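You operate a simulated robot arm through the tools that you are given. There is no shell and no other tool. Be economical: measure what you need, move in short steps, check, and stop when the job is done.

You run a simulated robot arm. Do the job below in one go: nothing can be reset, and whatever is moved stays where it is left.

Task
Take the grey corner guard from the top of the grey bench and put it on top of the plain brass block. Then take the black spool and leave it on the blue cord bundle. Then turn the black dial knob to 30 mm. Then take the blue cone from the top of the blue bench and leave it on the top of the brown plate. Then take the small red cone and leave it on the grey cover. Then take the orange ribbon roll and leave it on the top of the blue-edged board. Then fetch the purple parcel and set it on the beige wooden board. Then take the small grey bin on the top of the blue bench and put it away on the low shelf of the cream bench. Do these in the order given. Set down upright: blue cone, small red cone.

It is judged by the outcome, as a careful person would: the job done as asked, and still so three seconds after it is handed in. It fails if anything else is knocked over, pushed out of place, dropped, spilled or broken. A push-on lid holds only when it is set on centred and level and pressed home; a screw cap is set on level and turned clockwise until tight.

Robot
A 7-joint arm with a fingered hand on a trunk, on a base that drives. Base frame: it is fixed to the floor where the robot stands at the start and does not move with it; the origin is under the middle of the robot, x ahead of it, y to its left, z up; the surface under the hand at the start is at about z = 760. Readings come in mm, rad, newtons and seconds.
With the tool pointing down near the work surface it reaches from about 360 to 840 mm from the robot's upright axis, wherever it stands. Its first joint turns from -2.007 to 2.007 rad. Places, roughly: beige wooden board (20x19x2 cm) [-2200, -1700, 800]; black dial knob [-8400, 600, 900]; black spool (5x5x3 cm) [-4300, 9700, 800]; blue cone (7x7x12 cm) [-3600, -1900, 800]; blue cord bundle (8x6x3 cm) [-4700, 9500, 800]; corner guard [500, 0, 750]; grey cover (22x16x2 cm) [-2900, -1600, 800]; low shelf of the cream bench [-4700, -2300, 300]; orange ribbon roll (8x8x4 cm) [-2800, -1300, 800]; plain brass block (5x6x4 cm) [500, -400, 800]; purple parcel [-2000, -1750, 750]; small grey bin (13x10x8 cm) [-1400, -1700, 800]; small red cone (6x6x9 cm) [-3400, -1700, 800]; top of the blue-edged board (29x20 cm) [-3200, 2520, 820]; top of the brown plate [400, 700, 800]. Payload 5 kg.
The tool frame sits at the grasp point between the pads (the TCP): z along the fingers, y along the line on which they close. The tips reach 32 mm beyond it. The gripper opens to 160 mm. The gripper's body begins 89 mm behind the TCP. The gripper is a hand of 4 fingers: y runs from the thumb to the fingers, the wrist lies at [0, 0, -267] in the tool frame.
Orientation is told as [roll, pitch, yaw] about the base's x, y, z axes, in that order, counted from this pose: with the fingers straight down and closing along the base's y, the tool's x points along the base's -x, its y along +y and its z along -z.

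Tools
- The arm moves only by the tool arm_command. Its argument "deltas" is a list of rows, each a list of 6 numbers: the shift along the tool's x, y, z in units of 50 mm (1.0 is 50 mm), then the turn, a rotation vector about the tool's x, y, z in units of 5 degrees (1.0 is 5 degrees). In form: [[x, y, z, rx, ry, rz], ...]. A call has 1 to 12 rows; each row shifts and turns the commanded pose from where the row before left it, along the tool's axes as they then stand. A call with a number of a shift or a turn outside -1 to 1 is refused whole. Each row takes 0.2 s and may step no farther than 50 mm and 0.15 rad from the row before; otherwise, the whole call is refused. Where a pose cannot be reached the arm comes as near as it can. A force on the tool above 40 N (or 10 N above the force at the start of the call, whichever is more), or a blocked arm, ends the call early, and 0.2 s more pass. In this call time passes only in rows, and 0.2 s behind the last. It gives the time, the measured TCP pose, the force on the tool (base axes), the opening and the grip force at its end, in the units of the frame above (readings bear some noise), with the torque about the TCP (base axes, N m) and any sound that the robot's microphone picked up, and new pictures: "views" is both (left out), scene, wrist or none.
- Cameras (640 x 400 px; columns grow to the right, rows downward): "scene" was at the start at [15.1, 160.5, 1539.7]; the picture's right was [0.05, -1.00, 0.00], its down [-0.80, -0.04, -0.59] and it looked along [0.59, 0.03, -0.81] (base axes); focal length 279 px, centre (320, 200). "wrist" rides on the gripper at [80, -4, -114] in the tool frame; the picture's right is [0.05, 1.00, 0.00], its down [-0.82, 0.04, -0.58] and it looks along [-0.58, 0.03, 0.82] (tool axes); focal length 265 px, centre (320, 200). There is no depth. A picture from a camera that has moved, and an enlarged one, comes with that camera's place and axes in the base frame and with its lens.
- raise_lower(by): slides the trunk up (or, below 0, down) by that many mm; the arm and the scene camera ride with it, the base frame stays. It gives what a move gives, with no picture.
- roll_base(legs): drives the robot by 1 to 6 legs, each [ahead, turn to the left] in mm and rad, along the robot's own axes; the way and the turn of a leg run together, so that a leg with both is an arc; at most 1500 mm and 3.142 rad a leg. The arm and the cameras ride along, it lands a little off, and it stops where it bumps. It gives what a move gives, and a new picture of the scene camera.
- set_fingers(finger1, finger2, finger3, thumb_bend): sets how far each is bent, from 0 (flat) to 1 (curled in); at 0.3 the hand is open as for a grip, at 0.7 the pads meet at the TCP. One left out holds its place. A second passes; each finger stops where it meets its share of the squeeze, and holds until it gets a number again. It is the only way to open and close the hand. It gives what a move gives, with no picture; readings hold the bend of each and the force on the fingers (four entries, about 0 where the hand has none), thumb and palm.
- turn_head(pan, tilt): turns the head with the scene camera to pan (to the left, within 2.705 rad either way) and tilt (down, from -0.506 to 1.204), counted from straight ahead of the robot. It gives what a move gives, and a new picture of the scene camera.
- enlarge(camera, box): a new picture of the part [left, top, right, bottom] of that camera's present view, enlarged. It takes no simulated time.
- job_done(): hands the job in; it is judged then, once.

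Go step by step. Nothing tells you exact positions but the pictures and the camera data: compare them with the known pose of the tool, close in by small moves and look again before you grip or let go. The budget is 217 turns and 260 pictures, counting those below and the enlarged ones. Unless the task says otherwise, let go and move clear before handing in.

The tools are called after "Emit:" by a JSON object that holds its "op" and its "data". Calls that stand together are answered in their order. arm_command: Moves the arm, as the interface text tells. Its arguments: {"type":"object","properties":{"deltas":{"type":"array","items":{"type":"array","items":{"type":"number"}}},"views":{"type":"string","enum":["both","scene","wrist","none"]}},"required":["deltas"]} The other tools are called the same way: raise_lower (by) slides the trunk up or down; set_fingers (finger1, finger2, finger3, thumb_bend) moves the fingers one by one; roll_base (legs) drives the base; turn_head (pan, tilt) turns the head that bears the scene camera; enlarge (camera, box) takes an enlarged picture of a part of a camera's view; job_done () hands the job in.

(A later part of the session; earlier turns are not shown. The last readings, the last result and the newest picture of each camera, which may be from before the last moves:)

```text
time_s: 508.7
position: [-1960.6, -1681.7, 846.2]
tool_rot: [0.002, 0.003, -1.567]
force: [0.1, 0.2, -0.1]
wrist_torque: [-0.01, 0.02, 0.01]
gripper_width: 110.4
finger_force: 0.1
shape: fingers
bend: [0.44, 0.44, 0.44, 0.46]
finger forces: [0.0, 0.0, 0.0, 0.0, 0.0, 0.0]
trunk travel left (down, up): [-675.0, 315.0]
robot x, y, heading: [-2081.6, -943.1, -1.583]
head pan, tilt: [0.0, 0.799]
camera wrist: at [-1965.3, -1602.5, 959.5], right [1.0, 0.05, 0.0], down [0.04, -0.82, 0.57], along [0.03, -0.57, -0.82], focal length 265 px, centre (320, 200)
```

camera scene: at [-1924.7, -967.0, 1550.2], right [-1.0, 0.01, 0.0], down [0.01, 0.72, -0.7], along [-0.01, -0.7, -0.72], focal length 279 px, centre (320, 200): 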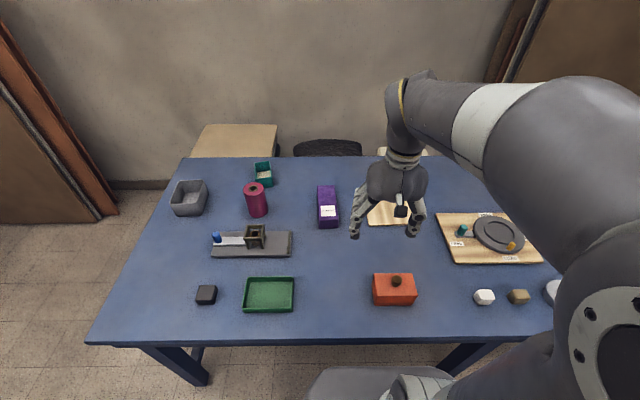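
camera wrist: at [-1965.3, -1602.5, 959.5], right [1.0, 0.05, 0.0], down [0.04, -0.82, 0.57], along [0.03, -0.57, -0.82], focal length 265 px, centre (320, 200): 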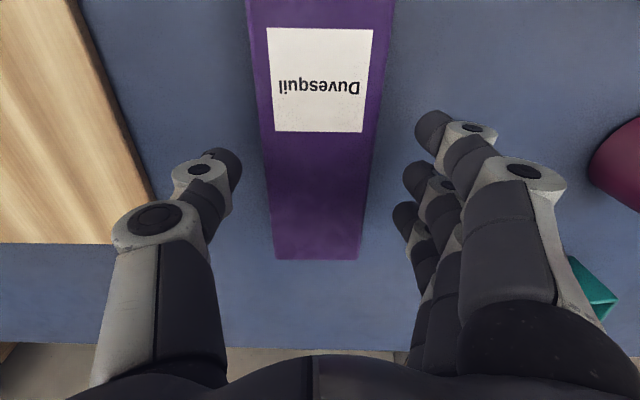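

Emit:
{"op": "arm_command", "data": {"deltas": [[0, 0, 0.6, 0, 0, 0], [0, 0, 0.24, 0, 0, 0]], "views": "none"}}

Emit:
{"op": "set_fingers", "data": {"finger1": 0.7, "finger2": 0.7, "finger3": 0.7, "thumb_bend": 0.75}}

Emit:
{"op": "arm_command", "data": {"deltas": [[0, 0, -0.3, 0, 0, 0], [0, 0, -0.8, 0, 0, 0]], "views": "wrist"}}

```text
time_s: 509.3
position: [-1958.0, -1679.9, 805.9]
tool_rot: [0.003, 0.007, -1.57]
force: [0.1, -1.0, 0.2]
wrist_torque: [0.01, 0.0, 0.01]
gripper_width: 110.7
finger_force: 0.2
shape: fingers
bend: [0.44, 0.44, 0.44, 0.46]
finger forces: [0.1, 0.0, 0.0, 0.0, 0.0, 0.0]
trunk travel left (down, up): [-675.0, 315.0]
robot x, y, heading: [-2081.8, -942.2, -1.588]
head pan, tilt: [0.0, 0.799]
```

```text
time_s: 510.3
position: [-1960.1, -1681.5, 806.1]
tool_rot: [0.002, 0.007, -1.568]
force: [-0.1, -0.7, 0.3]
wrist_torque: [-0.02, -0.01, -0.01]
gripper_width: 76.5
finger_force: 25.7
shape: fingers
bend: [0.55, 0.54, 0.54, 0.58]
finger forces: [8.6, 8.6, 8.6, 0.0, 25.8, 0.0]
trunk travel left (down, up): [-675.0, 315.0]
robot x, y, heading: [-2085.4, -943.3, -1.581]
head pan, tilt: [0.0, 0.799]
```

```text
time_s: 510.9
position: [-1958.1, -1683.1, 861.0]
tool_rot: [0.002, 0.005, -1.57]
force: [0.4, -0.2, -3.2]
wrist_torque: [-0.02, 0.01, -0.01]
gripper_width: 76.7
finger_force: 26.3
shape: fingers
bend: [0.55, 0.54, 0.54, 0.58]
finger forces: [8.7, 8.6, 8.7, 0.1, 26.0, 0.0]
trunk travel left (down, up): [-675.0, 315.0]
robot x, y, heading: [-2085.6, -943.9, -1.582]
head pan, tilt: [0.0, 0.799]
camera wrist: at [-1962.9, -1603.0, 974.5], right [1.0, 0.05, 0.0], down [0.04, -0.82, 0.57], along [0.03, -0.57, -0.82], focal length 265 px, centre (320, 200)
```

wrist: 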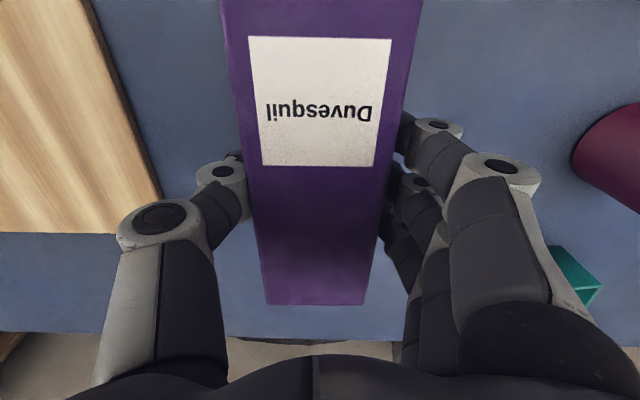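

The parcel is held. I lift and carry it over the beige board, centre (-2197, -1690).

Emit:
{"op": "arm_command", "data": {"deltas": [[0, 0, -0.8, 0, 0, 0], [0, -0.8, 0, 0, 0, 0], [0, -0.8, 0, 0, 0, 0], [0, -0.8, 0, 0, 0, 0], [0, -0.8, 0, 0, 0, 0], [0, -0.8, 0, 0, 0, 0], [-0.1, -0.78, 0, 0, 0, 0]], "views": "both"}}

```text
time_s: 512.5
position: [-2200.4, -1687.9, 899.3]
tool_rot: [0.004, 0.005, -1.568]
force: [0.2, -0.2, -3.3]
wrist_torque: [0.0, -0.02, 0.02]
gripper_width: 76.5
finger_force: 25.4
shape: fingers
bend: [0.55, 0.54, 0.54, 0.58]
finger forces: [8.5, 8.5, 8.5, 0.0, 25.6, 0.1]
trunk travel left (down, up): [-675.0, 315.0]
robot x, y, heading: [-2080.3, -940.0, -1.582]
head pan, tilt: [0.0, 0.799]
camera scene: at [-1925.8, -967.6, 1550.3], right [-1.0, 0.01, 0.0], down [0.01, 0.72, -0.7], along [-0.01, -0.7, -0.72], focal length 279 px, centre (320, 200)
camera wrist: at [-2205.9, -1608.6, 1013.7], right [1.0, 0.05, 0.0], down [0.04, -0.82, 0.57], along [0.03, -0.57, -0.82], focal length 265 px, centre (320, 200)
```

scene: 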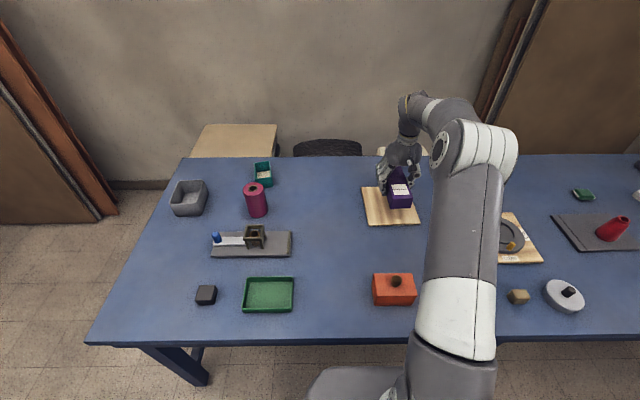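
wrist: 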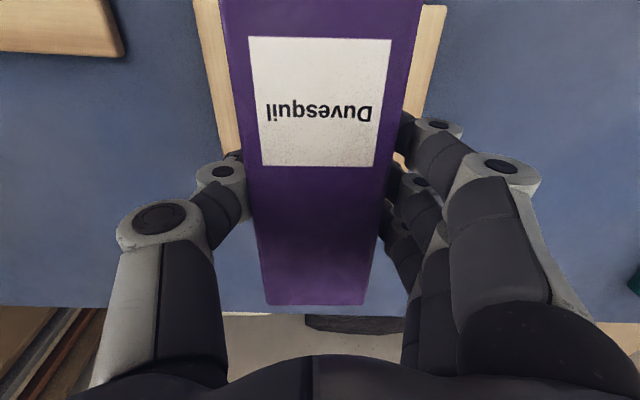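

Emit:
{"op": "arm_command", "data": {"deltas": [[0, 0, 0.7, 0, 0, 0], [0, 0, 0.5, 0, 0, 0]], "views": "wrist"}}

Emit:
{"op": "arm_command", "data": {"deltas": [[0, 0, 0.1, 0, 0, 0]], "views": "none"}}

Emit:
{"op": "arm_command", "data": {"deltas": [[0, 0, 0.08, 0, 0, 0]], "views": "none"}}

Emit:
{"op": "arm_command", "data": {"deltas": [[0, 0, 0.06, 0, 0, 0]], "views": "none"}}

```text
time_s: 513.1
position: [-2197.6, -1689.7, 839.1]
tool_rot: [0.002, 0.007, -1.565]
force: [-0.8, -0.8, -4.2]
wrist_torque: [-0.01, -0.02, 0.0]
gripper_width: 76.6
finger_force: 25.6
shape: fingers
bend: [0.55, 0.54, 0.54, 0.58]
finger forces: [8.6, 8.5, 8.5, 0.0, 25.6, 0.0]
trunk travel left (down, up): [-675.0, 315.0]
robot x, y, heading: [-2082.2, -944.2, -1.579]
head pan, tilt: [0.0, 0.799]
camera wrist: at [-2203.1, -1609.2, 952.6], right [1.0, 0.05, 0.0], down [0.04, -0.82, 0.57], along [0.03, -0.57, -0.82], focal length 265 px, centre (320, 200)
```

wrist: 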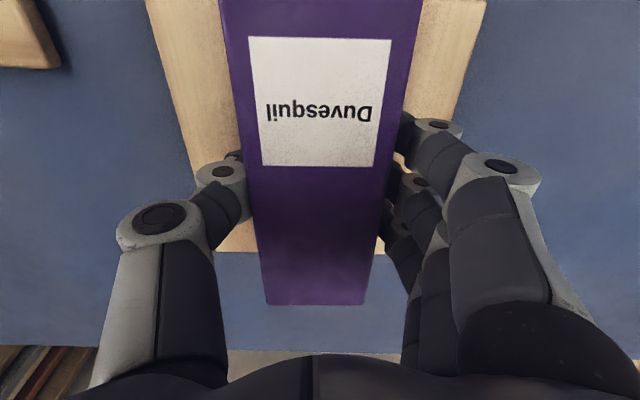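

```text
time_s: 513.5
position: [-2197.8, -1688.9, 832.9]
tool_rot: [0.002, 0.004, -1.569]
force: [-0.1, -0.3, -2.8]
wrist_torque: [-0.04, 0.0, -0.03]
gripper_width: 76.8
finger_force: 25.9
shape: fingers
bend: [0.55, 0.54, 0.54, 0.58]
finger forces: [8.6, 8.5, 8.5, 0.0, 25.6, 0.0]
trunk travel left (down, up): [-675.0, 315.0]
robot x, y, heading: [-2081.7, -940.7, -1.584]
head pan, tilt: [0.0, 0.799]
```

```text
time_s: 513.9
position: [-2198.9, -1687.7, 829.0]
tool_rot: [0.001, 0.005, -1.569]
force: [-0.2, 0.8, -3.3]
wrist_torque: [0.0, 0.03, -0.02]
gripper_width: 76.5
finger_force: 25.7
shape: fingers
bend: [0.55, 0.54, 0.54, 0.58]
finger forces: [8.6, 8.5, 8.5, 0.0, 25.5, 0.1]
trunk travel left (down, up): [-675.0, 315.0]
robot x, y, heading: [-2083.5, -947.0, -1.584]
head pan, tilt: [0.0, 0.799]
```

```text
time_s: 514.3
position: [-2198.5, -1688.1, 827.4]
tool_rot: [0.003, 0.006, -1.569]
force: [-0.6, 0.8, -3.5]
wrist_torque: [0.01, -0.01, 0.0]
gripper_width: 76.7
finger_force: 25.7
shape: fingers
bend: [0.55, 0.54, 0.54, 0.58]
finger forces: [8.6, 8.5, 8.4, 0.0, 25.6, 0.1]
trunk travel left (down, up): [-675.0, 315.0]
robot x, y, heading: [-2081.7, -946.9, -1.583]
head pan, tilt: [0.0, 0.799]
```

Emit:
{"op": "arm_command", "data": {"deltas": [[0, 0, 0.06, 0, 0, 0]], "views": "none"}}

Emit:
{"op": "arm_command", "data": {"deltas": [[0, 0, 0.06, 0, 0, 0]], "views": "none"}}

Emit:
{"op": "arm_command", "data": {"deltas": [[0, 0, 0.06, 0, 0, 0]], "views": "none"}}

```text
time_s: 514.7
position: [-2199.8, -1687.6, 824.1]
tool_rot: [0.003, 0.005, -1.57]
force: [-0.4, -0.7, -2.8]
wrist_torque: [0.03, 0.04, 0.0]
gripper_width: 76.7
finger_force: 25.2
shape: fingers
bend: [0.55, 0.54, 0.54, 0.58]
finger forces: [8.6, 8.5, 8.5, 0.1, 25.7, 0.1]
trunk travel left (down, up): [-675.0, 315.0]
robot x, y, heading: [-2083.9, -945.8, -1.585]
head pan, tilt: [0.0, 0.799]
```

```text
time_s: 515.1
position: [-2199.4, -1688.4, 822.3]
tool_rot: [0.0, 0.005, -1.568]
force: [0.4, 0.0, -3.9]
wrist_torque: [0.01, -0.02, 0.03]
gripper_width: 76.5
finger_force: 25.6
shape: fingers
bend: [0.55, 0.54, 0.54, 0.58]
finger forces: [8.6, 8.5, 8.4, 0.0, 25.6, 0.0]
trunk travel left (down, up): [-675.0, 315.0]
robot x, y, heading: [-2081.7, -939.4, -1.58]
head pan, tilt: [0.0, 0.799]
```

```text
time_s: 515.5
position: [-2197.8, -1688.8, 820.0]
tool_rot: [0.002, 0.005, -1.57]
force: [0.0, 0.5, -3.6]
wrist_torque: [0.02, 0.01, -0.02]
gripper_width: 76.5
finger_force: 25.5
shape: fingers
bend: [0.55, 0.54, 0.54, 0.58]
finger forces: [8.7, 8.4, 8.5, 0.0, 25.7, 0.1]
trunk travel left (down, up): [-675.0, 315.0]
robot x, y, heading: [-2084.3, -943.0, -1.583]
head pan, tilt: [0.0, 0.799]
```

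Emit:
{"op": "arm_command", "data": {"deltas": [[0, 0, 0.06, 0, 0, 0]], "views": "none"}}

Emit:
{"op": "arm_command", "data": {"deltas": [[0, 0, 0.06, 0, 0, 0]], "views": "none"}}

Emit:
{"op": "arm_command", "data": {"deltas": [[0, 0, 0.06, 0, 0, 0]], "views": "none"}}

```text
time_s: 515.9
position: [-2198.0, -1687.0, 816.3]
tool_rot: [0.001, 0.005, -1.569]
force: [0.7, 1.0, -0.5]
wrist_torque: [-0.01, -0.07, 0.0]
gripper_width: 76.8
finger_force: 25.3
shape: fingers
bend: [0.55, 0.54, 0.54, 0.58]
finger forces: [8.6, 8.7, 8.5, 0.0, 25.7, 0.1]
trunk travel left (down, up): [-675.0, 315.0]
robot x, y, heading: [-2087.7, -941.7, -1.58]
head pan, tilt: [0.0, 0.799]
```

```text
time_s: 516.3
position: [-2197.9, -1686.8, 817.0]
tool_rot: [0.003, 0.001, -1.571]
force: [-1.0, -0.7, 10.8]
wrist_torque: [0.04, -0.26, 0.05]
gripper_width: 76.5
finger_force: 25.8
shape: fingers
bend: [0.55, 0.54, 0.54, 0.58]
finger forces: [8.7, 8.5, 8.3, 0.1, 26.7, 0.0]
trunk travel left (down, up): [-675.0, 315.0]
robot x, y, heading: [-2082.0, -944.4, -1.586]
head pan, tilt: [0.0, 0.799]
```

```text
time_s: 516.7
position: [-2198.8, -1687.5, 816.5]
tool_rot: [0.001, -0.002, -1.569]
force: [-0.8, -0.4, 29.7]
wrist_torque: [0.06, -0.27, 0.06]
gripper_width: 76.5
finger_force: 28.0
shape: fingers
bend: [0.56, 0.55, 0.55, 0.59]
finger forces: [9.6, 9.3, 8.9, 0.0, 28.2, 0.1]
trunk travel left (down, up): [-675.0, 315.0]
robot x, y, heading: [-2085.8, -947.6, -1.581]
head pan, tilt: [0.0, 0.799]
```

Contact on the board. I release the parcel and rise.

Emit:
{"op": "arm_command", "data": {"deltas": [[0, 0, -0.06, 0, 0, 0]], "views": "none"}}

Emit:
{"op": "set_fingers", "data": {"finger1": 0.46, "finger2": 0.46, "finger3": 0.46, "thumb_bend": 0.46}}

Emit:
{"op": "arm_command", "data": {"deltas": [[0, 0, -0.5, 0, 0, 0], [0, 0, -0.9, 0, 0, 0], [0, 0, -0.9, 0, 0, 0], [0, 0, -0.9, 0, 0, 0], [0.5, 0, -0.7, 0, 0, 0], [0.9, 0, -0.4, 0, 0, 0], [0.95, 0, 0, 0, 0, 0], [0.95, 0, 0, 0, 0, 0], [0.95, 0, 0, 0, 0, 0], [0.95, 0, 0, 0, 0, 0]], "views": "scene"}}

```text
time_s: 517.1
position: [-2198.6, -1686.9, 816.6]
tool_rot: [0.001, 0.002, -1.567]
force: [0.2, -5.2, 25.2]
wrist_torque: [-0.12, -0.28, 0.02]
gripper_width: 76.5
finger_force: 27.9
shape: fingers
bend: [0.56, 0.55, 0.55, 0.59]
finger forces: [9.7, 9.5, 8.9, 0.0, 27.9, 0.0]
trunk travel left (down, up): [-675.0, 315.0]
robot x, y, heading: [-2083.6, -941.9, -1.582]
head pan, tilt: [0.0, 0.799]
```

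```text
time_s: 518.1
position: [-2200.0, -1686.5, 812.0]
tool_rot: [0.002, 0.006, -1.569]
force: [-0.3, -0.6, 0.7]
wrist_torque: [0.01, -0.01, 0.0]
gripper_width: 106.5
finger_force: 0.0
shape: fingers
bend: [0.46, 0.46, 0.46, 0.46]
finger forces: [0.0, 0.0, 0.1, 0.1, 0.0, 0.0]
trunk travel left (down, up): [-675.0, 315.0]
robot x, y, heading: [-2083.7, -944.3, -1.582]
head pan, tilt: [0.0, 0.799]
```

```text
time_s: 520.3
position: [-2203.7, -1426.0, 1028.2]
tool_rot: [0.001, 0.004, -1.569]
force: [-0.1, -0.3, 0.2]
wrist_torque: [-0.02, 0.01, 0.0]
gripper_width: 106.1
finger_force: 0.0
shape: fingers
bend: [0.46, 0.46, 0.46, 0.46]
finger forces: [0.1, 0.0, 0.0, 0.0, 0.0, 0.1]
trunk travel left (down, up): [-675.0, 315.0]
robot x, y, heading: [-2082.0, -945.3, -1.58]
head pan, tilt: [0.0, 0.799]
camera scene: at [-1924.5, -966.0, 1550.2], right [-1.0, 0.01, 0.0], down [0.01, 0.72, -0.7], along [-0.01, -0.7, -0.72], focal length 279 px, centre (320, 200)
```

scene: 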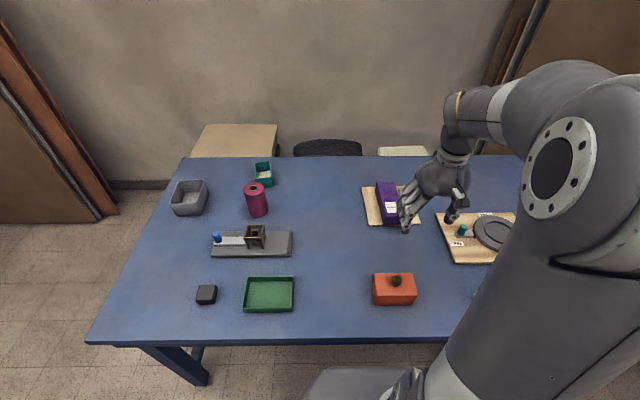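

The parcel lies on the board. Next the grey bin near (-1456, -1712). I recentre the arm and shift the base ~580 mm east.

Emit:
{"op": "arm_command", "data": {"deltas": [[0, 0.9, -0.3, 0, 0, 0], [0, 0.9, -0.5, 0, 0, 0], [0.5, 0.6, -0.5, 0, 0, 0]], "views": "none"}}

Emit:
{"op": "roll_base", "data": {"legs": [[-300, 0], [0, 1.578], [590, 0], [0, -1.571], [300, 0]]}}

Emit:
{"op": "turn_head", "data": {"pan": 0, "tilt": 0.85}}

```text
refused: row 2 steps farther than a row can; nothing moved
```

```text
time_s: 534.7
position: [-1630.5, -1421.7, 1028.4]
tool_rot: [0.001, 0.007, -1.593]
force: [-0.4, -0.6, 0.5]
wrist_torque: [0.02, 0.0, 0.0]
gripper_width: 106.4
finger_force: 0.0
shape: fingers
bend: [0.46, 0.46, 0.46, 0.46]
finger forces: [0.1, 0.0, 0.0, 0.0, 0.0, 0.1]
trunk travel left (down, up): [-675.0, 315.0]
robot x, y, heading: [-1494.8, -937.3, -1.61]
head pan, tilt: [0.0, 0.799]
camera scene: at [-1340.6, -967.7, 1550.2], right [-1.0, 0.04, 0.0], down [0.03, 0.72, -0.7], along [-0.03, -0.7, -0.72], focal length 279 px, centre (320, 200)
```

scene: 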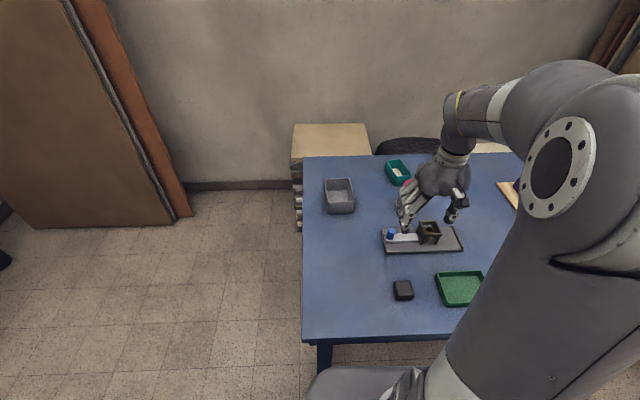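

```text
time_s: 535.4
position: [-1630.5, -1421.0, 1028.7]
tool_rot: [0.002, 0.005, -1.593]
force: [0.1, 0.8, 0.5]
wrist_torque: [0.01, 0.03, -0.02]
gripper_width: 106.5
finger_force: 0.0
shape: fingers
bend: [0.46, 0.46, 0.46, 0.46]
finger forces: [0.1, 0.0, 0.0, 0.1, 0.1, 0.0]
trunk travel left (down, up): [-675.0, 315.0]
robot x, y, heading: [-1497.0, -941.2, -1.61]
head pan, tilt: [0.0, 0.85]
camera scene: at [-1340.5, -964.7, 1546.2], right [-1.0, 0.04, 0.0], down [0.03, 0.75, -0.66], along [-0.02, -0.66, -0.75], focal length 279 px, centre (320, 200)
```

scene: 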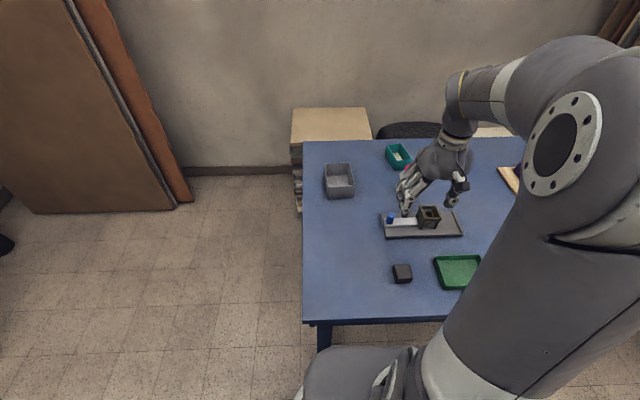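

Emit:
{"op": "enlarge", "data": {"camera": "scene", "box": [290, 130, 450, 230]}}

```text
4.00 times, centred on (370, 180) of scene
camera zoom: at [-1340.5, -964.7, 1546.2], right [-1.0, 0.04, 0.0], down [0.03, 0.75, -0.66], along [-0.02, -0.66, -0.75], focal length 1117 px, centre (120, 280)
```

zoom: 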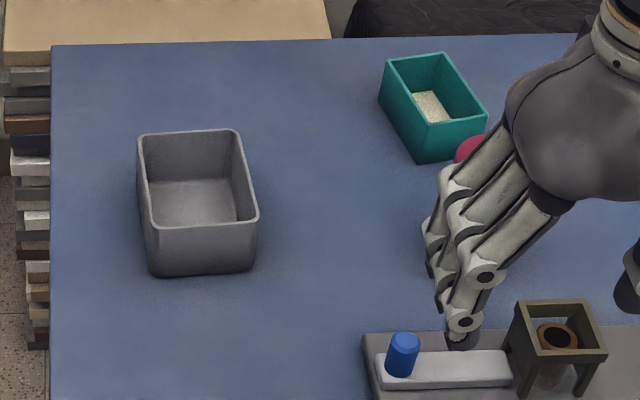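

The bin rim is about 96 × 121 mm, centre (-1434, -1709), rim z≈840. To fit the low shelf later I'll grip it with the hand pitched 45° forward. I pitch now.

Emit:
{"op": "set_fingers", "data": {"finger1": 0.33, "finger2": 0.33, "finger3": 0.33, "thumb_bend": 0.33}}

Emit:
{"op": "arm_command", "data": {"deltas": [[0, 0, 0, 0, 0, -0.8], [-0.465, 0, -0.02, 0, -1, 0], [-0.465, 0, -0.02, 0, -1, 0], [-0.465, 0, -0.02, 0, -1, 0], [-0.465, 0, -0.02, 0, -1, 0], [-0.465, 0, -0.02, 0, -1, 0], [-0.465, 0, -0.02, 0, -1, 0], [-0.465, 0, -0.02, 0, -1, 0], [-0.465, 0, -0.02, 0, -1, 0], [-0.465, 0, -0.02, 0, -1, 0]], "views": "none"}}

Emit:
{"op": "arm_command", "data": {"deltas": [[0, 0.95, 0, 0, 0, 0], [0, 0.95, 0, 0, 0, 0], [0, 0.95, 0, 0, 0, 0], [0, 0.95, 0, 0, 0, 0]], "views": "both"}}

```text
time_s: 536.4
position: [-1630.3, -1420.5, 1029.0]
tool_rot: [0.002, 0.006, -1.593]
force: [0.1, 0.3, -1.5]
wrist_torque: [0.02, 0.01, 0.0]
gripper_width: 158.3
finger_force: 0.0
shape: fingers
bend: [0.33, 0.33, 0.33, 0.33]
finger forces: [0.0, 0.0, 0.1, 0.1, 0.0, 0.1]
trunk travel left (down, up): [-675.0, 315.0]
robot x, y, heading: [-1496.3, -943.0, -1.608]
head pan, tilt: [0.0, 0.85]
```

```text
time_s: 538.6
position: [-1623.0, -1608.6, 1105.1]
tool_rot: [0.001, -0.778, -1.526]
force: [0.7, 0.2, -0.2]
wrist_torque: [0.05, -0.04, 0.05]
gripper_width: 158.5
finger_force: 0.0
shape: fingers
bend: [0.33, 0.33, 0.33, 0.33]
finger forces: [0.0, 0.0, 0.1, 0.1, 0.1, 0.1]
trunk travel left (down, up): [-675.0, 315.0]
robot x, y, heading: [-1498.6, -940.2, -1.605]
head pan, tilt: [0.0, 0.85]
```

```text
time_s: 539.6
position: [-1430.4, -1601.9, 1108.1]
tool_rot: [0.001, -0.779, -1.524]
force: [-0.3, -0.4, -0.1]
wrist_torque: [0.0, 0.01, 0.0]
gripper_width: 159.1
finger_force: 0.1
shape: fingers
bend: [0.33, 0.33, 0.33, 0.33]
finger forces: [0.1, 0.0, 0.0, 0.0, 0.1, 0.0]
trunk travel left (down, up): [-675.0, 315.0]
robot x, y, heading: [-1501.2, -942.1, -1.607]
head pan, tilt: [0.0, 0.85]
camera scene: at [-1339.5, -964.6, 1546.1], right [-1.0, 0.04, 0.0], down [0.03, 0.75, -0.66], along [-0.03, -0.66, -0.75], focal length 279 px, centre (320, 200)
camera wrist: at [-1441.5, -1465.6, 1131.6], right [1.0, 0.08, -0.04], down [0.05, -0.17, 0.98], along [0.08, -0.98, -0.17], focal length 265 px, centre (320, 200)
```

scene: 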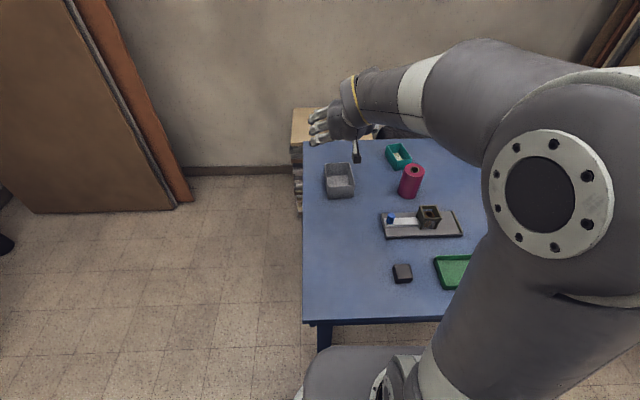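
wrist: 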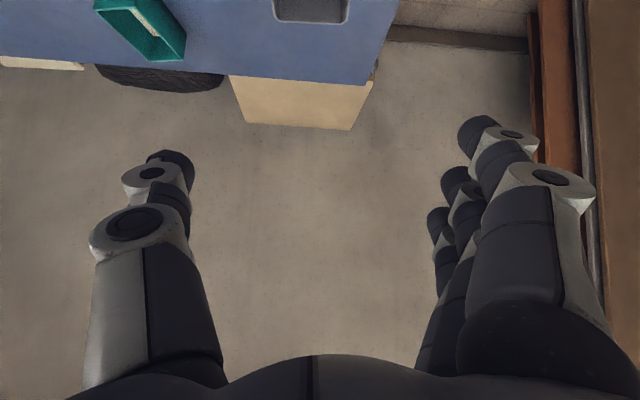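

Emit:
{"op": "arm_command", "data": {"deltas": [[-0.67, -0.08, 0.66, 0, 0, 0], [-0.67, -0.08, 0.66, 0, 0, 0], [0.63, 0, 0.64, 0, 0, 0], [0.63, 0, 0.64, 0, 0, 0], [0.63, 0, 0.64, 0, 0, 0], [0.63, 0, 0.64, 0, 0, 0]], "views": "both"}}

Emit:
{"op": "enlarge", "data": {"camera": "scene", "box": [290, 100, 450, 220]}}

```text
time_s: 541.0
position: [-1434.6, -1691.5, 925.7]
tool_rot: [0.004, -0.782, -1.525]
force: [-0.2, -0.7, 0.2]
wrist_torque: [-0.02, 0.01, -0.04]
gripper_width: 158.8
finger_force: 0.0
shape: fingers
bend: [0.33, 0.33, 0.33, 0.33]
finger forces: [0.0, 0.1, 0.0, 0.0, 0.1, 0.0]
trunk travel left (down, up): [-675.0, 315.0]
robot x, y, heading: [-1495.6, -941.6, -1.602]
head pan, tilt: [0.0, 0.85]
camera scene: at [-1339.9, -965.1, 1546.2], right [-1.0, 0.04, 0.0], down [0.03, 0.75, -0.66], along [-0.02, -0.66, -0.75], focal length 279 px, centre (320, 200)
camera wrist: at [-1445.8, -1554.7, 949.3], right [1.0, 0.08, -0.03], down [0.05, -0.17, 0.98], along [0.08, -0.98, -0.17], focal length 265 px, centre (320, 200)
```

scene: 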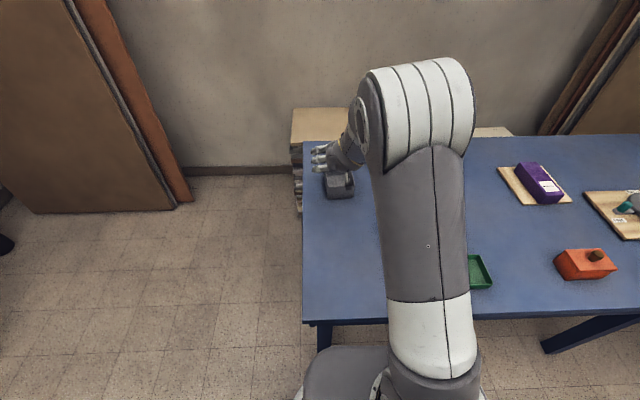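
wrist: 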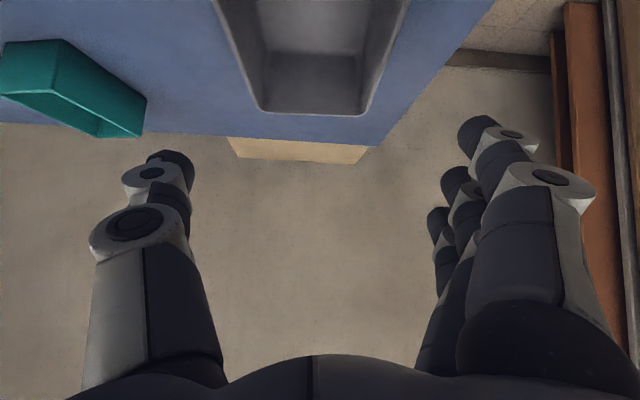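

```text
3.33 times, centred on (370, 160) of scene
camera zoom: at [-1339.9, -965.1, 1546.2], right [-1.0, 0.04, 0.0], down [0.03, 0.75, -0.66], along [-0.02, -0.66, -0.75], focal length 931 px, centre (153, 333)
```

zoom: 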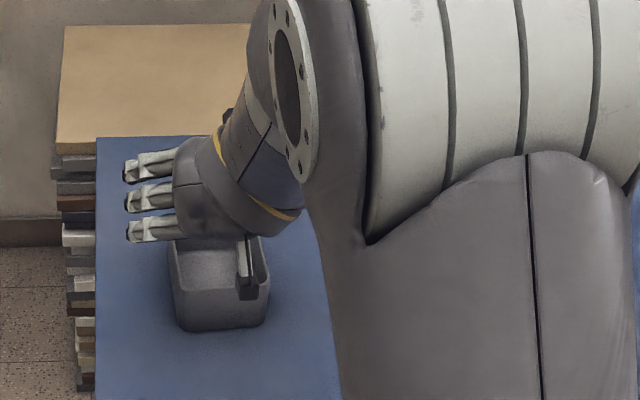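

Emit:
{"op": "arm_command", "data": {"deltas": [[0.63, 0, 0.64, 0, 0, 0], [0.5, 0, 0.5, 0, 0, 0]], "views": "both"}}

```text
time_s: 541.6
position: [-1434.5, -1693.6, 846.3]
tool_rot: [0.002, -0.781, -1.524]
force: [0.6, 0.2, -0.7]
wrist_torque: [0.01, -0.04, 0.0]
gripper_width: 158.9
finger_force: 0.1
shape: fingers
bend: [0.33, 0.33, 0.33, 0.33]
finger forces: [0.1, 0.1, 0.0, 0.1, 0.0, 0.0]
trunk travel left (down, up): [-675.0, 315.0]
robot x, y, heading: [-1494.6, -942.9, -1.609]
head pan, tilt: [0.0, 0.85]
camera scene: at [-1339.8, -965.4, 1546.2], right [-1.0, 0.04, 0.0], down [0.03, 0.75, -0.66], along [-0.03, -0.66, -0.75], focal length 279 px, centre (320, 200)
camera wrist: at [-1446.0, -1557.1, 870.7], right [1.0, 0.08, -0.03], down [0.05, -0.17, 0.98], along [0.08, -0.98, -0.17], focal length 265 px, centre (320, 200)
```

scene: 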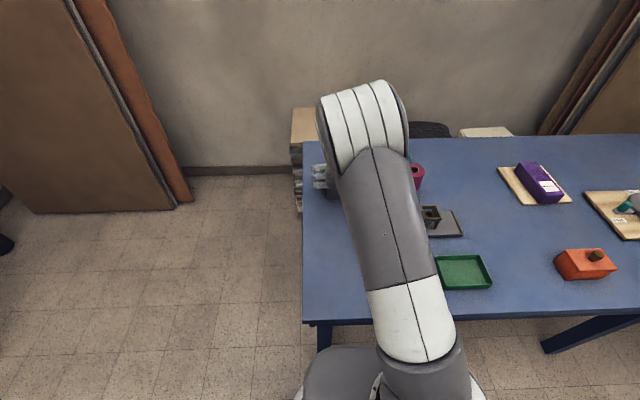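
wrist: 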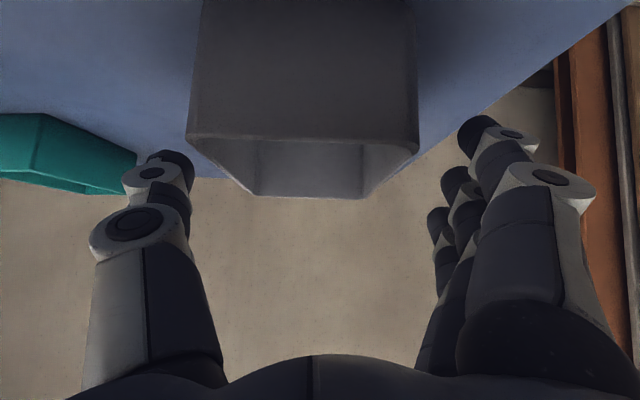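

Emit:
{"op": "arm_command", "data": {"deltas": [[0.38, -0.14, 0.38, 0, 0, 0]], "views": "none"}}

Emit:
{"op": "set_fingers", "data": {"finger1": 0.45, "finger2": 0.45, "finger3": 0.45, "thumb_bend": 0.45}}

Emit:
{"op": "set_fingers", "data": {"finger1": 0.65, "finger2": 0.65, "finger3": 0.65, "thumb_bend": 0.7}}

Emit:
{"op": "arm_command", "data": {"deltas": [[0, 0, 0, 0, 0, 0]], "views": "wrist"}}

```text
time_s: 542.0
position: [-1439.9, -1696.3, 817.8]
tool_rot: [0.003, -0.781, -1.524]
force: [-0.2, -0.2, -0.6]
wrist_torque: [-0.03, -0.05, 0.01]
gripper_width: 159.0
finger_force: 0.1
shape: fingers
bend: [0.33, 0.33, 0.33, 0.33]
finger forces: [0.1, 0.0, 0.1, 0.0, 0.0, 0.0]
trunk travel left (down, up): [-675.0, 315.0]
robot x, y, heading: [-1498.1, -944.0, -1.608]
head pan, tilt: [0.0, 0.85]
```

```text
time_s: 543.0
position: [-1441.4, -1694.6, 819.2]
tool_rot: [0.003, -0.779, -1.525]
force: [0.3, -0.1, -0.1]
wrist_torque: [0.0, 0.03, 0.05]
gripper_width: 112.3
finger_force: 0.8
shape: fingers
bend: [0.45, 0.45, 0.45, 0.45]
finger forces: [0.1, 0.2, 0.2, 0.0, 0.3, 0.0]
trunk travel left (down, up): [-675.0, 315.0]
robot x, y, heading: [-1500.0, -938.6, -1.606]
head pan, tilt: [0.0, 0.85]
```

```text
time_s: 544.0
position: [-1441.2, -1694.7, 819.2]
tool_rot: [0.003, -0.779, -1.527]
force: [-0.9, -0.2, 1.3]
wrist_torque: [-0.04, -0.05, 0.0]
gripper_width: 107.3
finger_force: 30.1
shape: fingers
bend: [0.46, 0.46, 0.46, 0.55]
finger forces: [10.7, 9.8, 9.6, 0.0, 30.4, 0.1]
trunk travel left (down, up): [-675.0, 315.0]
robot x, y, heading: [-1501.5, -940.8, -1.609]
head pan, tilt: [0.0, 0.85]
```

```text
time_s: 544.4
position: [-1440.2, -1694.4, 818.4]
tool_rot: [0.003, -0.781, -1.525]
force: [-1.0, -0.1, 1.5]
wrist_torque: [-0.03, -0.1, 0.0]
gripper_width: 106.8
finger_force: 30.2
shape: fingers
bend: [0.46, 0.46, 0.46, 0.55]
finger forces: [10.8, 9.8, 9.5, 0.0, 30.6, 0.1]
trunk travel left (down, up): [-675.0, 315.0]
robot x, y, heading: [-1500.3, -941.8, -1.606]
head pan, tilt: [0.0, 0.85]
camera wrist: at [-1451.5, -1557.6, 842.9], right [1.0, 0.08, -0.03], down [0.05, -0.17, 0.98], along [0.08, -0.98, -0.17], focal length 265 px, centre (320, 200)
```

wrist: 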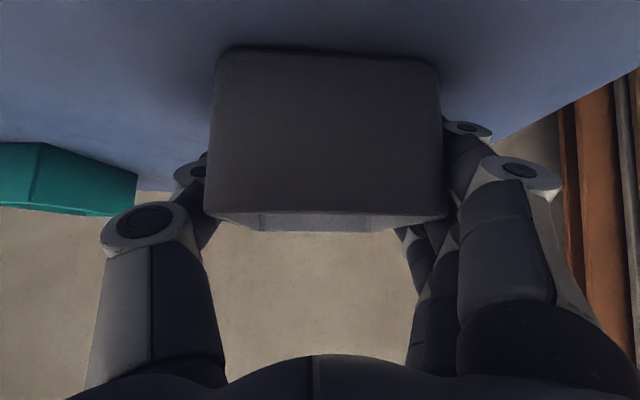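

Good all-finger grip at 30 N. I lift the bin and check.

Emit:
{"op": "arm_command", "data": {"deltas": [[-0.3, 0, -0.3, 0, 0, 0], [-0.6, 0, -0.6, 0, 0, 0], [-0.63, 0, -0.64, 0, 0, 0], [-0.63, 0, -0.64, 0, 0, 0], [-0.63, 0, -0.64, 0, 0, 0]], "views": "both"}}

```text
time_s: 545.6
position: [-1440.8, -1695.7, 1016.7]
tool_rot: [0.003, -0.78, -1.526]
force: [1.1, 0.2, -0.9]
wrist_torque: [0.02, 0.0, 0.0]
gripper_width: 106.8
finger_force: 30.6
shape: fingers
bend: [0.46, 0.46, 0.46, 0.55]
finger forces: [10.8, 10.0, 9.8, 0.0, 30.2, 0.0]
trunk travel left (down, up): [-675.0, 315.0]
robot x, y, heading: [-1499.5, -940.5, -1.607]
head pan, tilt: [0.0, 0.85]
camera scene: at [-1340.7, -964.1, 1546.2], right [-1.0, 0.04, 0.0], down [0.03, 0.75, -0.66], along [-0.02, -0.66, -0.75], focal length 279 px, centre (320, 200)
camera wrist: at [-1451.8, -1558.3, 1039.8], right [1.0, 0.08, -0.03], down [0.05, -0.17, 0.98], along [0.08, -0.98, -0.18], focal length 265 px, centre (320, 200)
```

scene: 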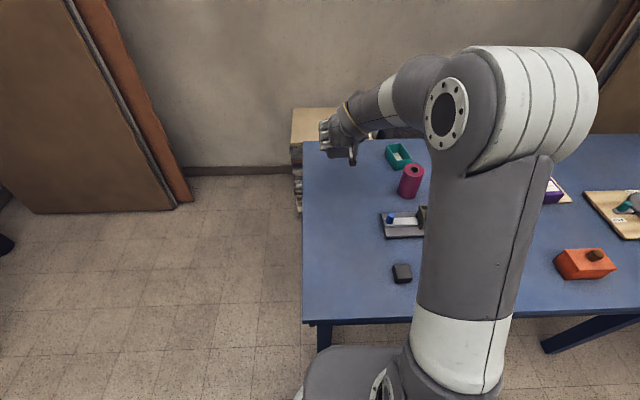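
wrist: 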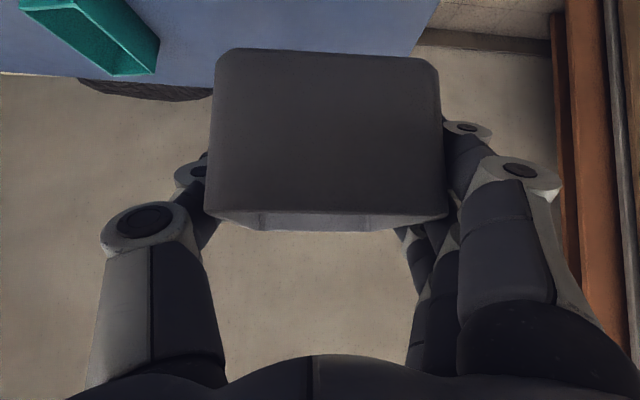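

The bin is held level. I retract, back off and drive west to the cream bench.

Emit:
{"op": "arm_command", "data": {"deltas": [[0.64, 0, -0.63, 0, 0, 0], [0.64, 0, -0.63, 0, 0, 0], [0.64, 0, -0.63, 0, 0, 0], [0.64, 0, -0.63, 0, 0, 0], [0.64, 0, -0.63, 0, 0, 0]], "views": "none"}}

Emit:
{"op": "roll_base", "data": {"legs": [[-350, 0], [0, -1.535], [1500, 0], [1500, 0], [200, 0], [0, 1.571]]}}

Emit:
{"op": "turn_head", "data": {"pan": 0, "tilt": 0.5}}

```text
time_s: 546.8
position: [-1456.1, -1472.5, 1016.2]
tool_rot: [0.008, -0.781, -1.532]
force: [-0.9, -0.4, -1.2]
wrist_torque: [0.05, -0.1, 0.09]
gripper_width: 106.9
finger_force: 29.0
shape: fingers
bend: [0.46, 0.46, 0.46, 0.55]
finger forces: [10.5, 9.6, 9.1, 0.0, 29.1, 0.0]
trunk travel left (down, up): [-675.0, 315.0]
robot x, y, heading: [-1499.0, -941.1, -1.608]
head pan, tilt: [0.0, 0.85]
```

```text
time_s: 571.5
position: [-4509.4, -1047.9, 1015.6]
tool_rot: [0.005, -0.78, -1.469]
force: [0.6, -0.5, -0.9]
wrist_torque: [0.03, -0.04, 0.0]
gripper_width: 106.7
finger_force: 29.4
shape: fingers
bend: [0.46, 0.46, 0.46, 0.55]
finger forces: [10.4, 9.5, 9.2, 0.0, 29.0, 0.0]
trunk travel left (down, up): [-675.0, 315.0]
robot x, y, heading: [-4581.9, -519.0, -1.55]
head pan, tilt: [0.0, 0.85]
camera scene: at [-4426.6, -532.4, 1546.2], right [-1.0, -0.02, 0.0], down [-0.02, 0.75, -0.66], along [0.01, -0.66, -0.75], focal length 279 px, centre (320, 200)
```

scene: 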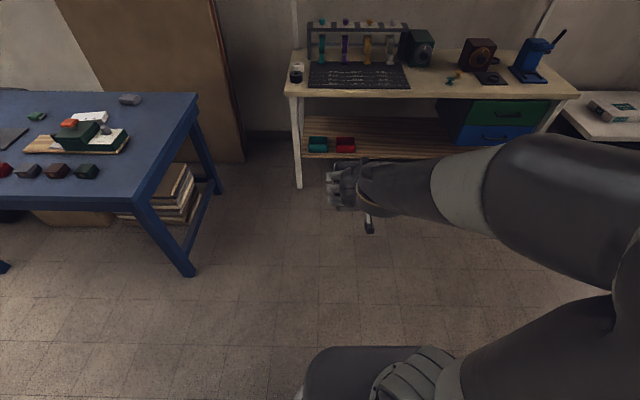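

```text
time_s: 572.3
position: [-4508.3, -1047.4, 1014.6]
tool_rot: [0.003, -0.78, -1.467]
force: [-0.2, -0.4, -1.1]
wrist_torque: [0.05, -0.05, 0.02]
gripper_width: 107.1
finger_force: 28.7
shape: fingers
bend: [0.46, 0.46, 0.46, 0.55]
finger forces: [10.3, 9.5, 9.1, 0.0, 29.0, 0.0]
trunk travel left (down, up): [-675.0, 315.0]
robot x, y, heading: [-4587.6, -522.2, -1.553]
head pan, tilt: [0.0, 0.499]
camera scene: at [-4426.4, -545.2, 1576.1], right [-1.0, -0.02, 0.0], down [-0.01, 0.48, -0.88], along [0.02, -0.88, -0.48], focal length 279 px, centre (320, 200)
```

scene: 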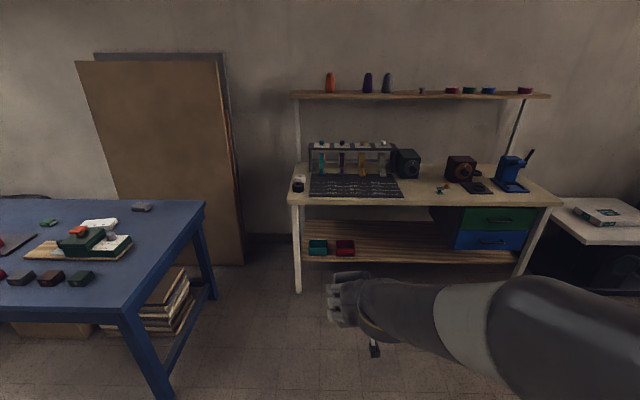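

The low shelf is at z≈285, front edge y≈-2030, with free room around x≈-4900. I drive to about (-4960, -1330).

Emit:
{"op": "roll_base", "data": {"legs": [[0, -0.68], [609, 0], [0, 0.66], [320, 0]]}}

Emit:
{"op": "turn_head", "data": {"pan": 0, "tilt": 0.75}}

```text
time_s: 581.0
position: [-4866.1, -1830.5, 1014.2]
tool_rot: [0.004, -0.778, -1.478]
force: [0.8, -0.2, 0.1]
wrist_torque: [0.01, 0.0, 0.01]
gripper_width: 106.9
finger_force: 28.7
shape: fingers
bend: [0.46, 0.46, 0.46, 0.55]
finger forces: [10.3, 9.4, 9.1, 0.1, 28.7, 0.0]
trunk travel left (down, up): [-675.0, 315.0]
robot x, y, heading: [-4936.8, -1294.4, -1.561]
head pan, tilt: [0.0, 0.499]
camera scene: at [-4779.3, -1329.4, 1576.1], right [-1.0, -0.01, 0.0], down [-0.01, 0.48, -0.88], along [0.01, -0.88, -0.48], focal length 279 px, centre (320, 200)
```

scene: 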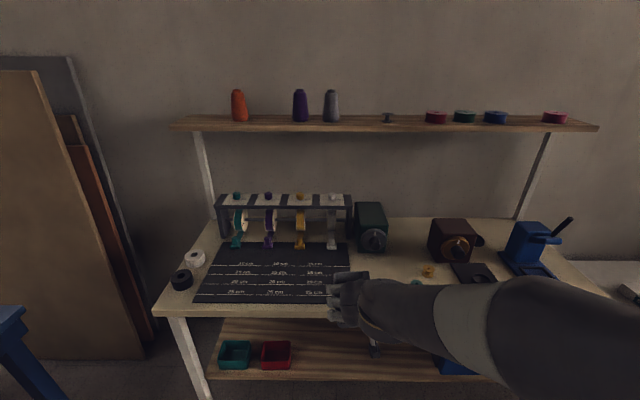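

```text
time_s: 581.8
position: [-4868.1, -1829.6, 1015.4]
tool_rot: [0.004, -0.781, -1.478]
force: [-0.3, -0.9, -0.1]
wrist_torque: [0.0, 0.01, 0.0]
gripper_width: 107.1
finger_force: 28.6
shape: fingers
bend: [0.46, 0.46, 0.46, 0.55]
finger forces: [10.3, 9.5, 9.0, 0.1, 28.7, 0.1]
trunk travel left (down, up): [-675.0, 315.0]
robot x, y, heading: [-4938.1, -1300.0, -1.558]
head pan, tilt: [0.0, 0.75]
camera scene: at [-4779.4, -1320.7, 1554.3], right [-1.0, -0.01, 0.0], down [-0.01, 0.68, -0.73], along [0.01, -0.73, -0.68], focal length 279 px, centre (320, 200)
```

scene: 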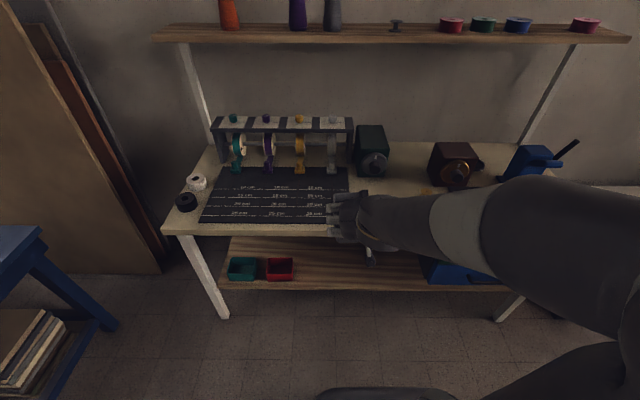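

I lower the trunk 470 mm.

Emit:
{"op": "raise_lower", "data": {"by": -470}}

Emit:
{"op": "turn_head", "data": {"pan": 0, "tilt": 0.7}}

```text
refused: -470 is not a number from -400 to 400
```

```text
time_s: 582.4
position: [-4866.6, -1830.5, 1015.9]
tool_rot: [0.003, -0.78, -1.479]
force: [0.5, -0.1, -0.7]
wrist_torque: [0.0, -0.02, 0.03]
gripper_width: 106.9
finger_force: 28.8
shape: fingers
bend: [0.46, 0.46, 0.46, 0.55]
finger forces: [10.3, 9.4, 9.0, 0.0, 28.7, 0.0]
trunk travel left (down, up): [-675.0, 315.0]
robot x, y, heading: [-4933.9, -1301.6, -1.559]
head pan, tilt: [0.0, 0.7]
camera scene: at [-4779.3, -1322.8, 1558.4], right [-1.0, -0.01, 0.0], down [-0.01, 0.64, -0.76], along [0.01, -0.76, -0.64], focal length 279 px, centre (320, 200)
```

scene: 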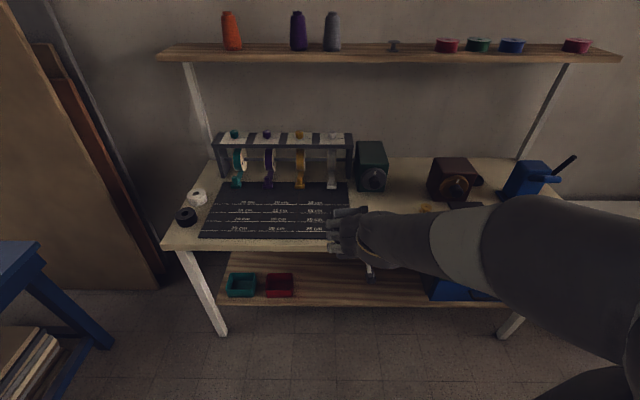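

Emit:
{"op": "raise_lower", "data": {"by": -400}}

Emit:
{"op": "raise_lower", "data": {"by": -100}}

Emit:
{"op": "turn_head", "data": {"pan": 0, "tilt": 0.6}}

```text
time_s: 586.2
position: [-4867.9, -1829.3, 615.1]
tool_rot: [0.005, -0.78, -1.478]
force: [-0.9, 0.6, -1.1]
wrist_torque: [0.04, -0.01, -0.03]
gripper_width: 107.0
finger_force: 28.7
shape: fingers
bend: [0.46, 0.46, 0.46, 0.55]
finger forces: [10.3, 9.3, 9.0, 0.0, 28.7, 0.0]
trunk travel left (down, up): [-275.0, 715.0]
robot x, y, heading: [-4933.5, -1297.7, -1.557]
head pan, tilt: [0.0, 0.7]
```

```text
time_s: 587.6
position: [-4867.7, -1828.9, 515.4]
tool_rot: [0.005, -0.782, -1.478]
force: [-0.1, 0.6, -0.3]
wrist_torque: [-0.02, 0.0, 0.01]
gripper_width: 106.9
finger_force: 28.9
shape: fingers
bend: [0.46, 0.46, 0.46, 0.55]
finger forces: [10.4, 9.5, 9.0, 0.1, 28.8, 0.1]
trunk travel left (down, up): [-175.0, 815.0]
robot x, y, heading: [-4935.4, -1300.0, -1.559]
head pan, tilt: [0.0, 0.7]
```

```text
time_s: 588.2
position: [-4867.7, -1829.2, 516.2]
tool_rot: [0.003, -0.779, -1.478]
force: [-0.1, -0.2, -0.6]
wrist_torque: [0.01, -0.02, 0.0]
gripper_width: 106.8
finger_force: 28.5
shape: fingers
bend: [0.46, 0.46, 0.46, 0.55]
finger forces: [10.3, 9.3, 9.1, 0.0, 28.6, 0.1]
trunk travel left (down, up): [-175.0, 815.0]
robot x, y, heading: [-4936.6, -1302.9, -1.561]
head pan, tilt: [0.0, 0.6]
camera scene: at [-4779.3, -1326.2, 1067.0], right [-1.0, -0.01, 0.0], down [-0.01, 0.57, -0.82], along [0.01, -0.82, -0.57], focal length 279 px, centre (320, 200)
```

scene: 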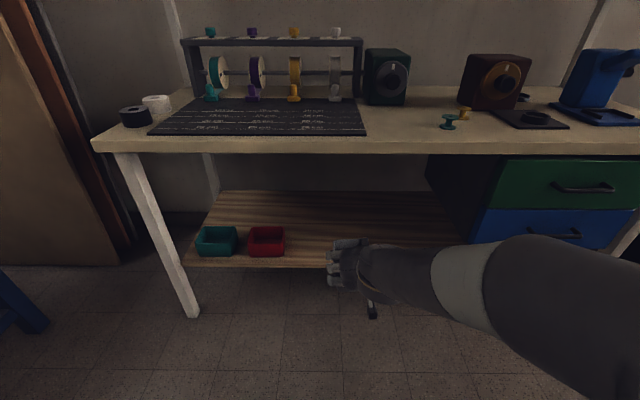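

The shelf is well visible; its surface z≈280, the top's underside ≈754. I lower the hand 120 mm, then move in.

Emit:
{"op": "arm_command", "data": {"deltas": [[0.63, 0, 0.64, 0, 0, 0], [0.63, 0, 0.64, 0, 0, 0], [0.42, 0, 0.42, 0, 0, 0]], "views": "scene"}}

```text
time_s: 589.0
position: [-4867.1, -1828.5, 459.4]
tool_rot: [0.004, -0.779, -1.477]
force: [0.0, 0.4, -1.0]
wrist_torque: [0.03, 0.02, 0.0]
gripper_width: 107.1
finger_force: 28.4
shape: fingers
bend: [0.46, 0.46, 0.46, 0.55]
finger forces: [10.2, 9.4, 9.0, 0.1, 28.8, 0.0]
out of reach, approached as far as the arm can: row 2, 3
trunk travel left (down, up): [-175.0, 815.0]
robot x, y, heading: [-4938.4, -1295.9, -1.559]
head pan, tilt: [0.0, 0.6]
camera scene: at [-4779.3, -1326.2, 1067.1], right [-1.0, -0.01, 0.0], down [-0.01, 0.56, -0.83], along [0.01, -0.82, -0.56], focal length 279 px, centre (320, 200)
```

scene: 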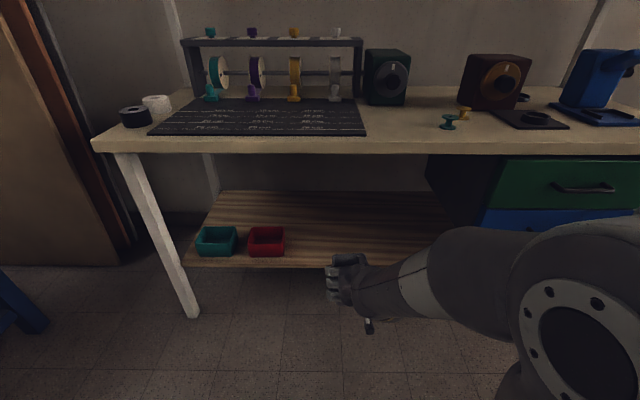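

Near its limit; I lower the trunk 70 mm more and then move forward.

Emit:
{"op": "raise_lower", "data": {"by": -70}}

Emit:
{"op": "arm_command", "data": {"deltas": [[-0.64, -0.1, 0.63, 0, 0, 0], [-0.64, -0.1, 0.63, 0, 0, 0]], "views": "scene"}}

```text
time_s: 590.1
position: [-4866.8, -1828.2, 389.8]
tool_rot: [0.002, -0.778, -1.478]
force: [0.5, 0.4, -1.0]
wrist_torque: [0.02, 0.0, -0.01]
gripper_width: 107.0
finger_force: 28.4
shape: fingers
bend: [0.46, 0.46, 0.46, 0.55]
finger forces: [10.1, 9.4, 9.2, 0.0, 28.7, 0.0]
trunk travel left (down, up): [-105.0, 885.0]
robot x, y, heading: [-4936.5, -1296.3, -1.561]
head pan, tilt: [0.0, 0.6]
```

```text
time_s: 590.9
position: [-4728.7, -1885.1, 389.9]
tool_rot: [-0.002, -0.775, -1.218]
force: [0.6, 0.0, -0.3]
wrist_torque: [0.0, 0.02, -0.02]
gripper_width: 106.7
finger_force: 28.9
shape: fingers
bend: [0.46, 0.46, 0.46, 0.55]
finger forces: [10.1, 9.5, 9.1, 0.0, 28.7, 0.0]
trunk travel left (down, up): [-105.0, 885.0]
robot x, y, heading: [-4938.3, -1299.3, -1.559]
head pan, tilt: [0.0, 0.6]
stopped in row 2: the arm was blocked; the commanded pose is now the measured one
camera scene: at [-4779.2, -1326.1, 997.0], right [-1.0, -0.01, 0.0], down [-0.01, 0.56, -0.83], along [0.01, -0.82, -0.56], focal length 279 px, centre (320, 200)
```

scene: 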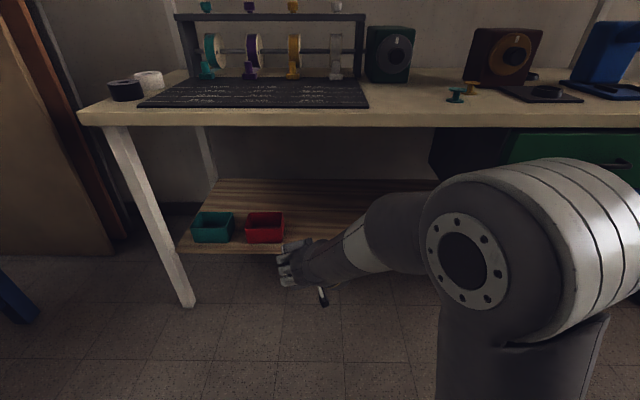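

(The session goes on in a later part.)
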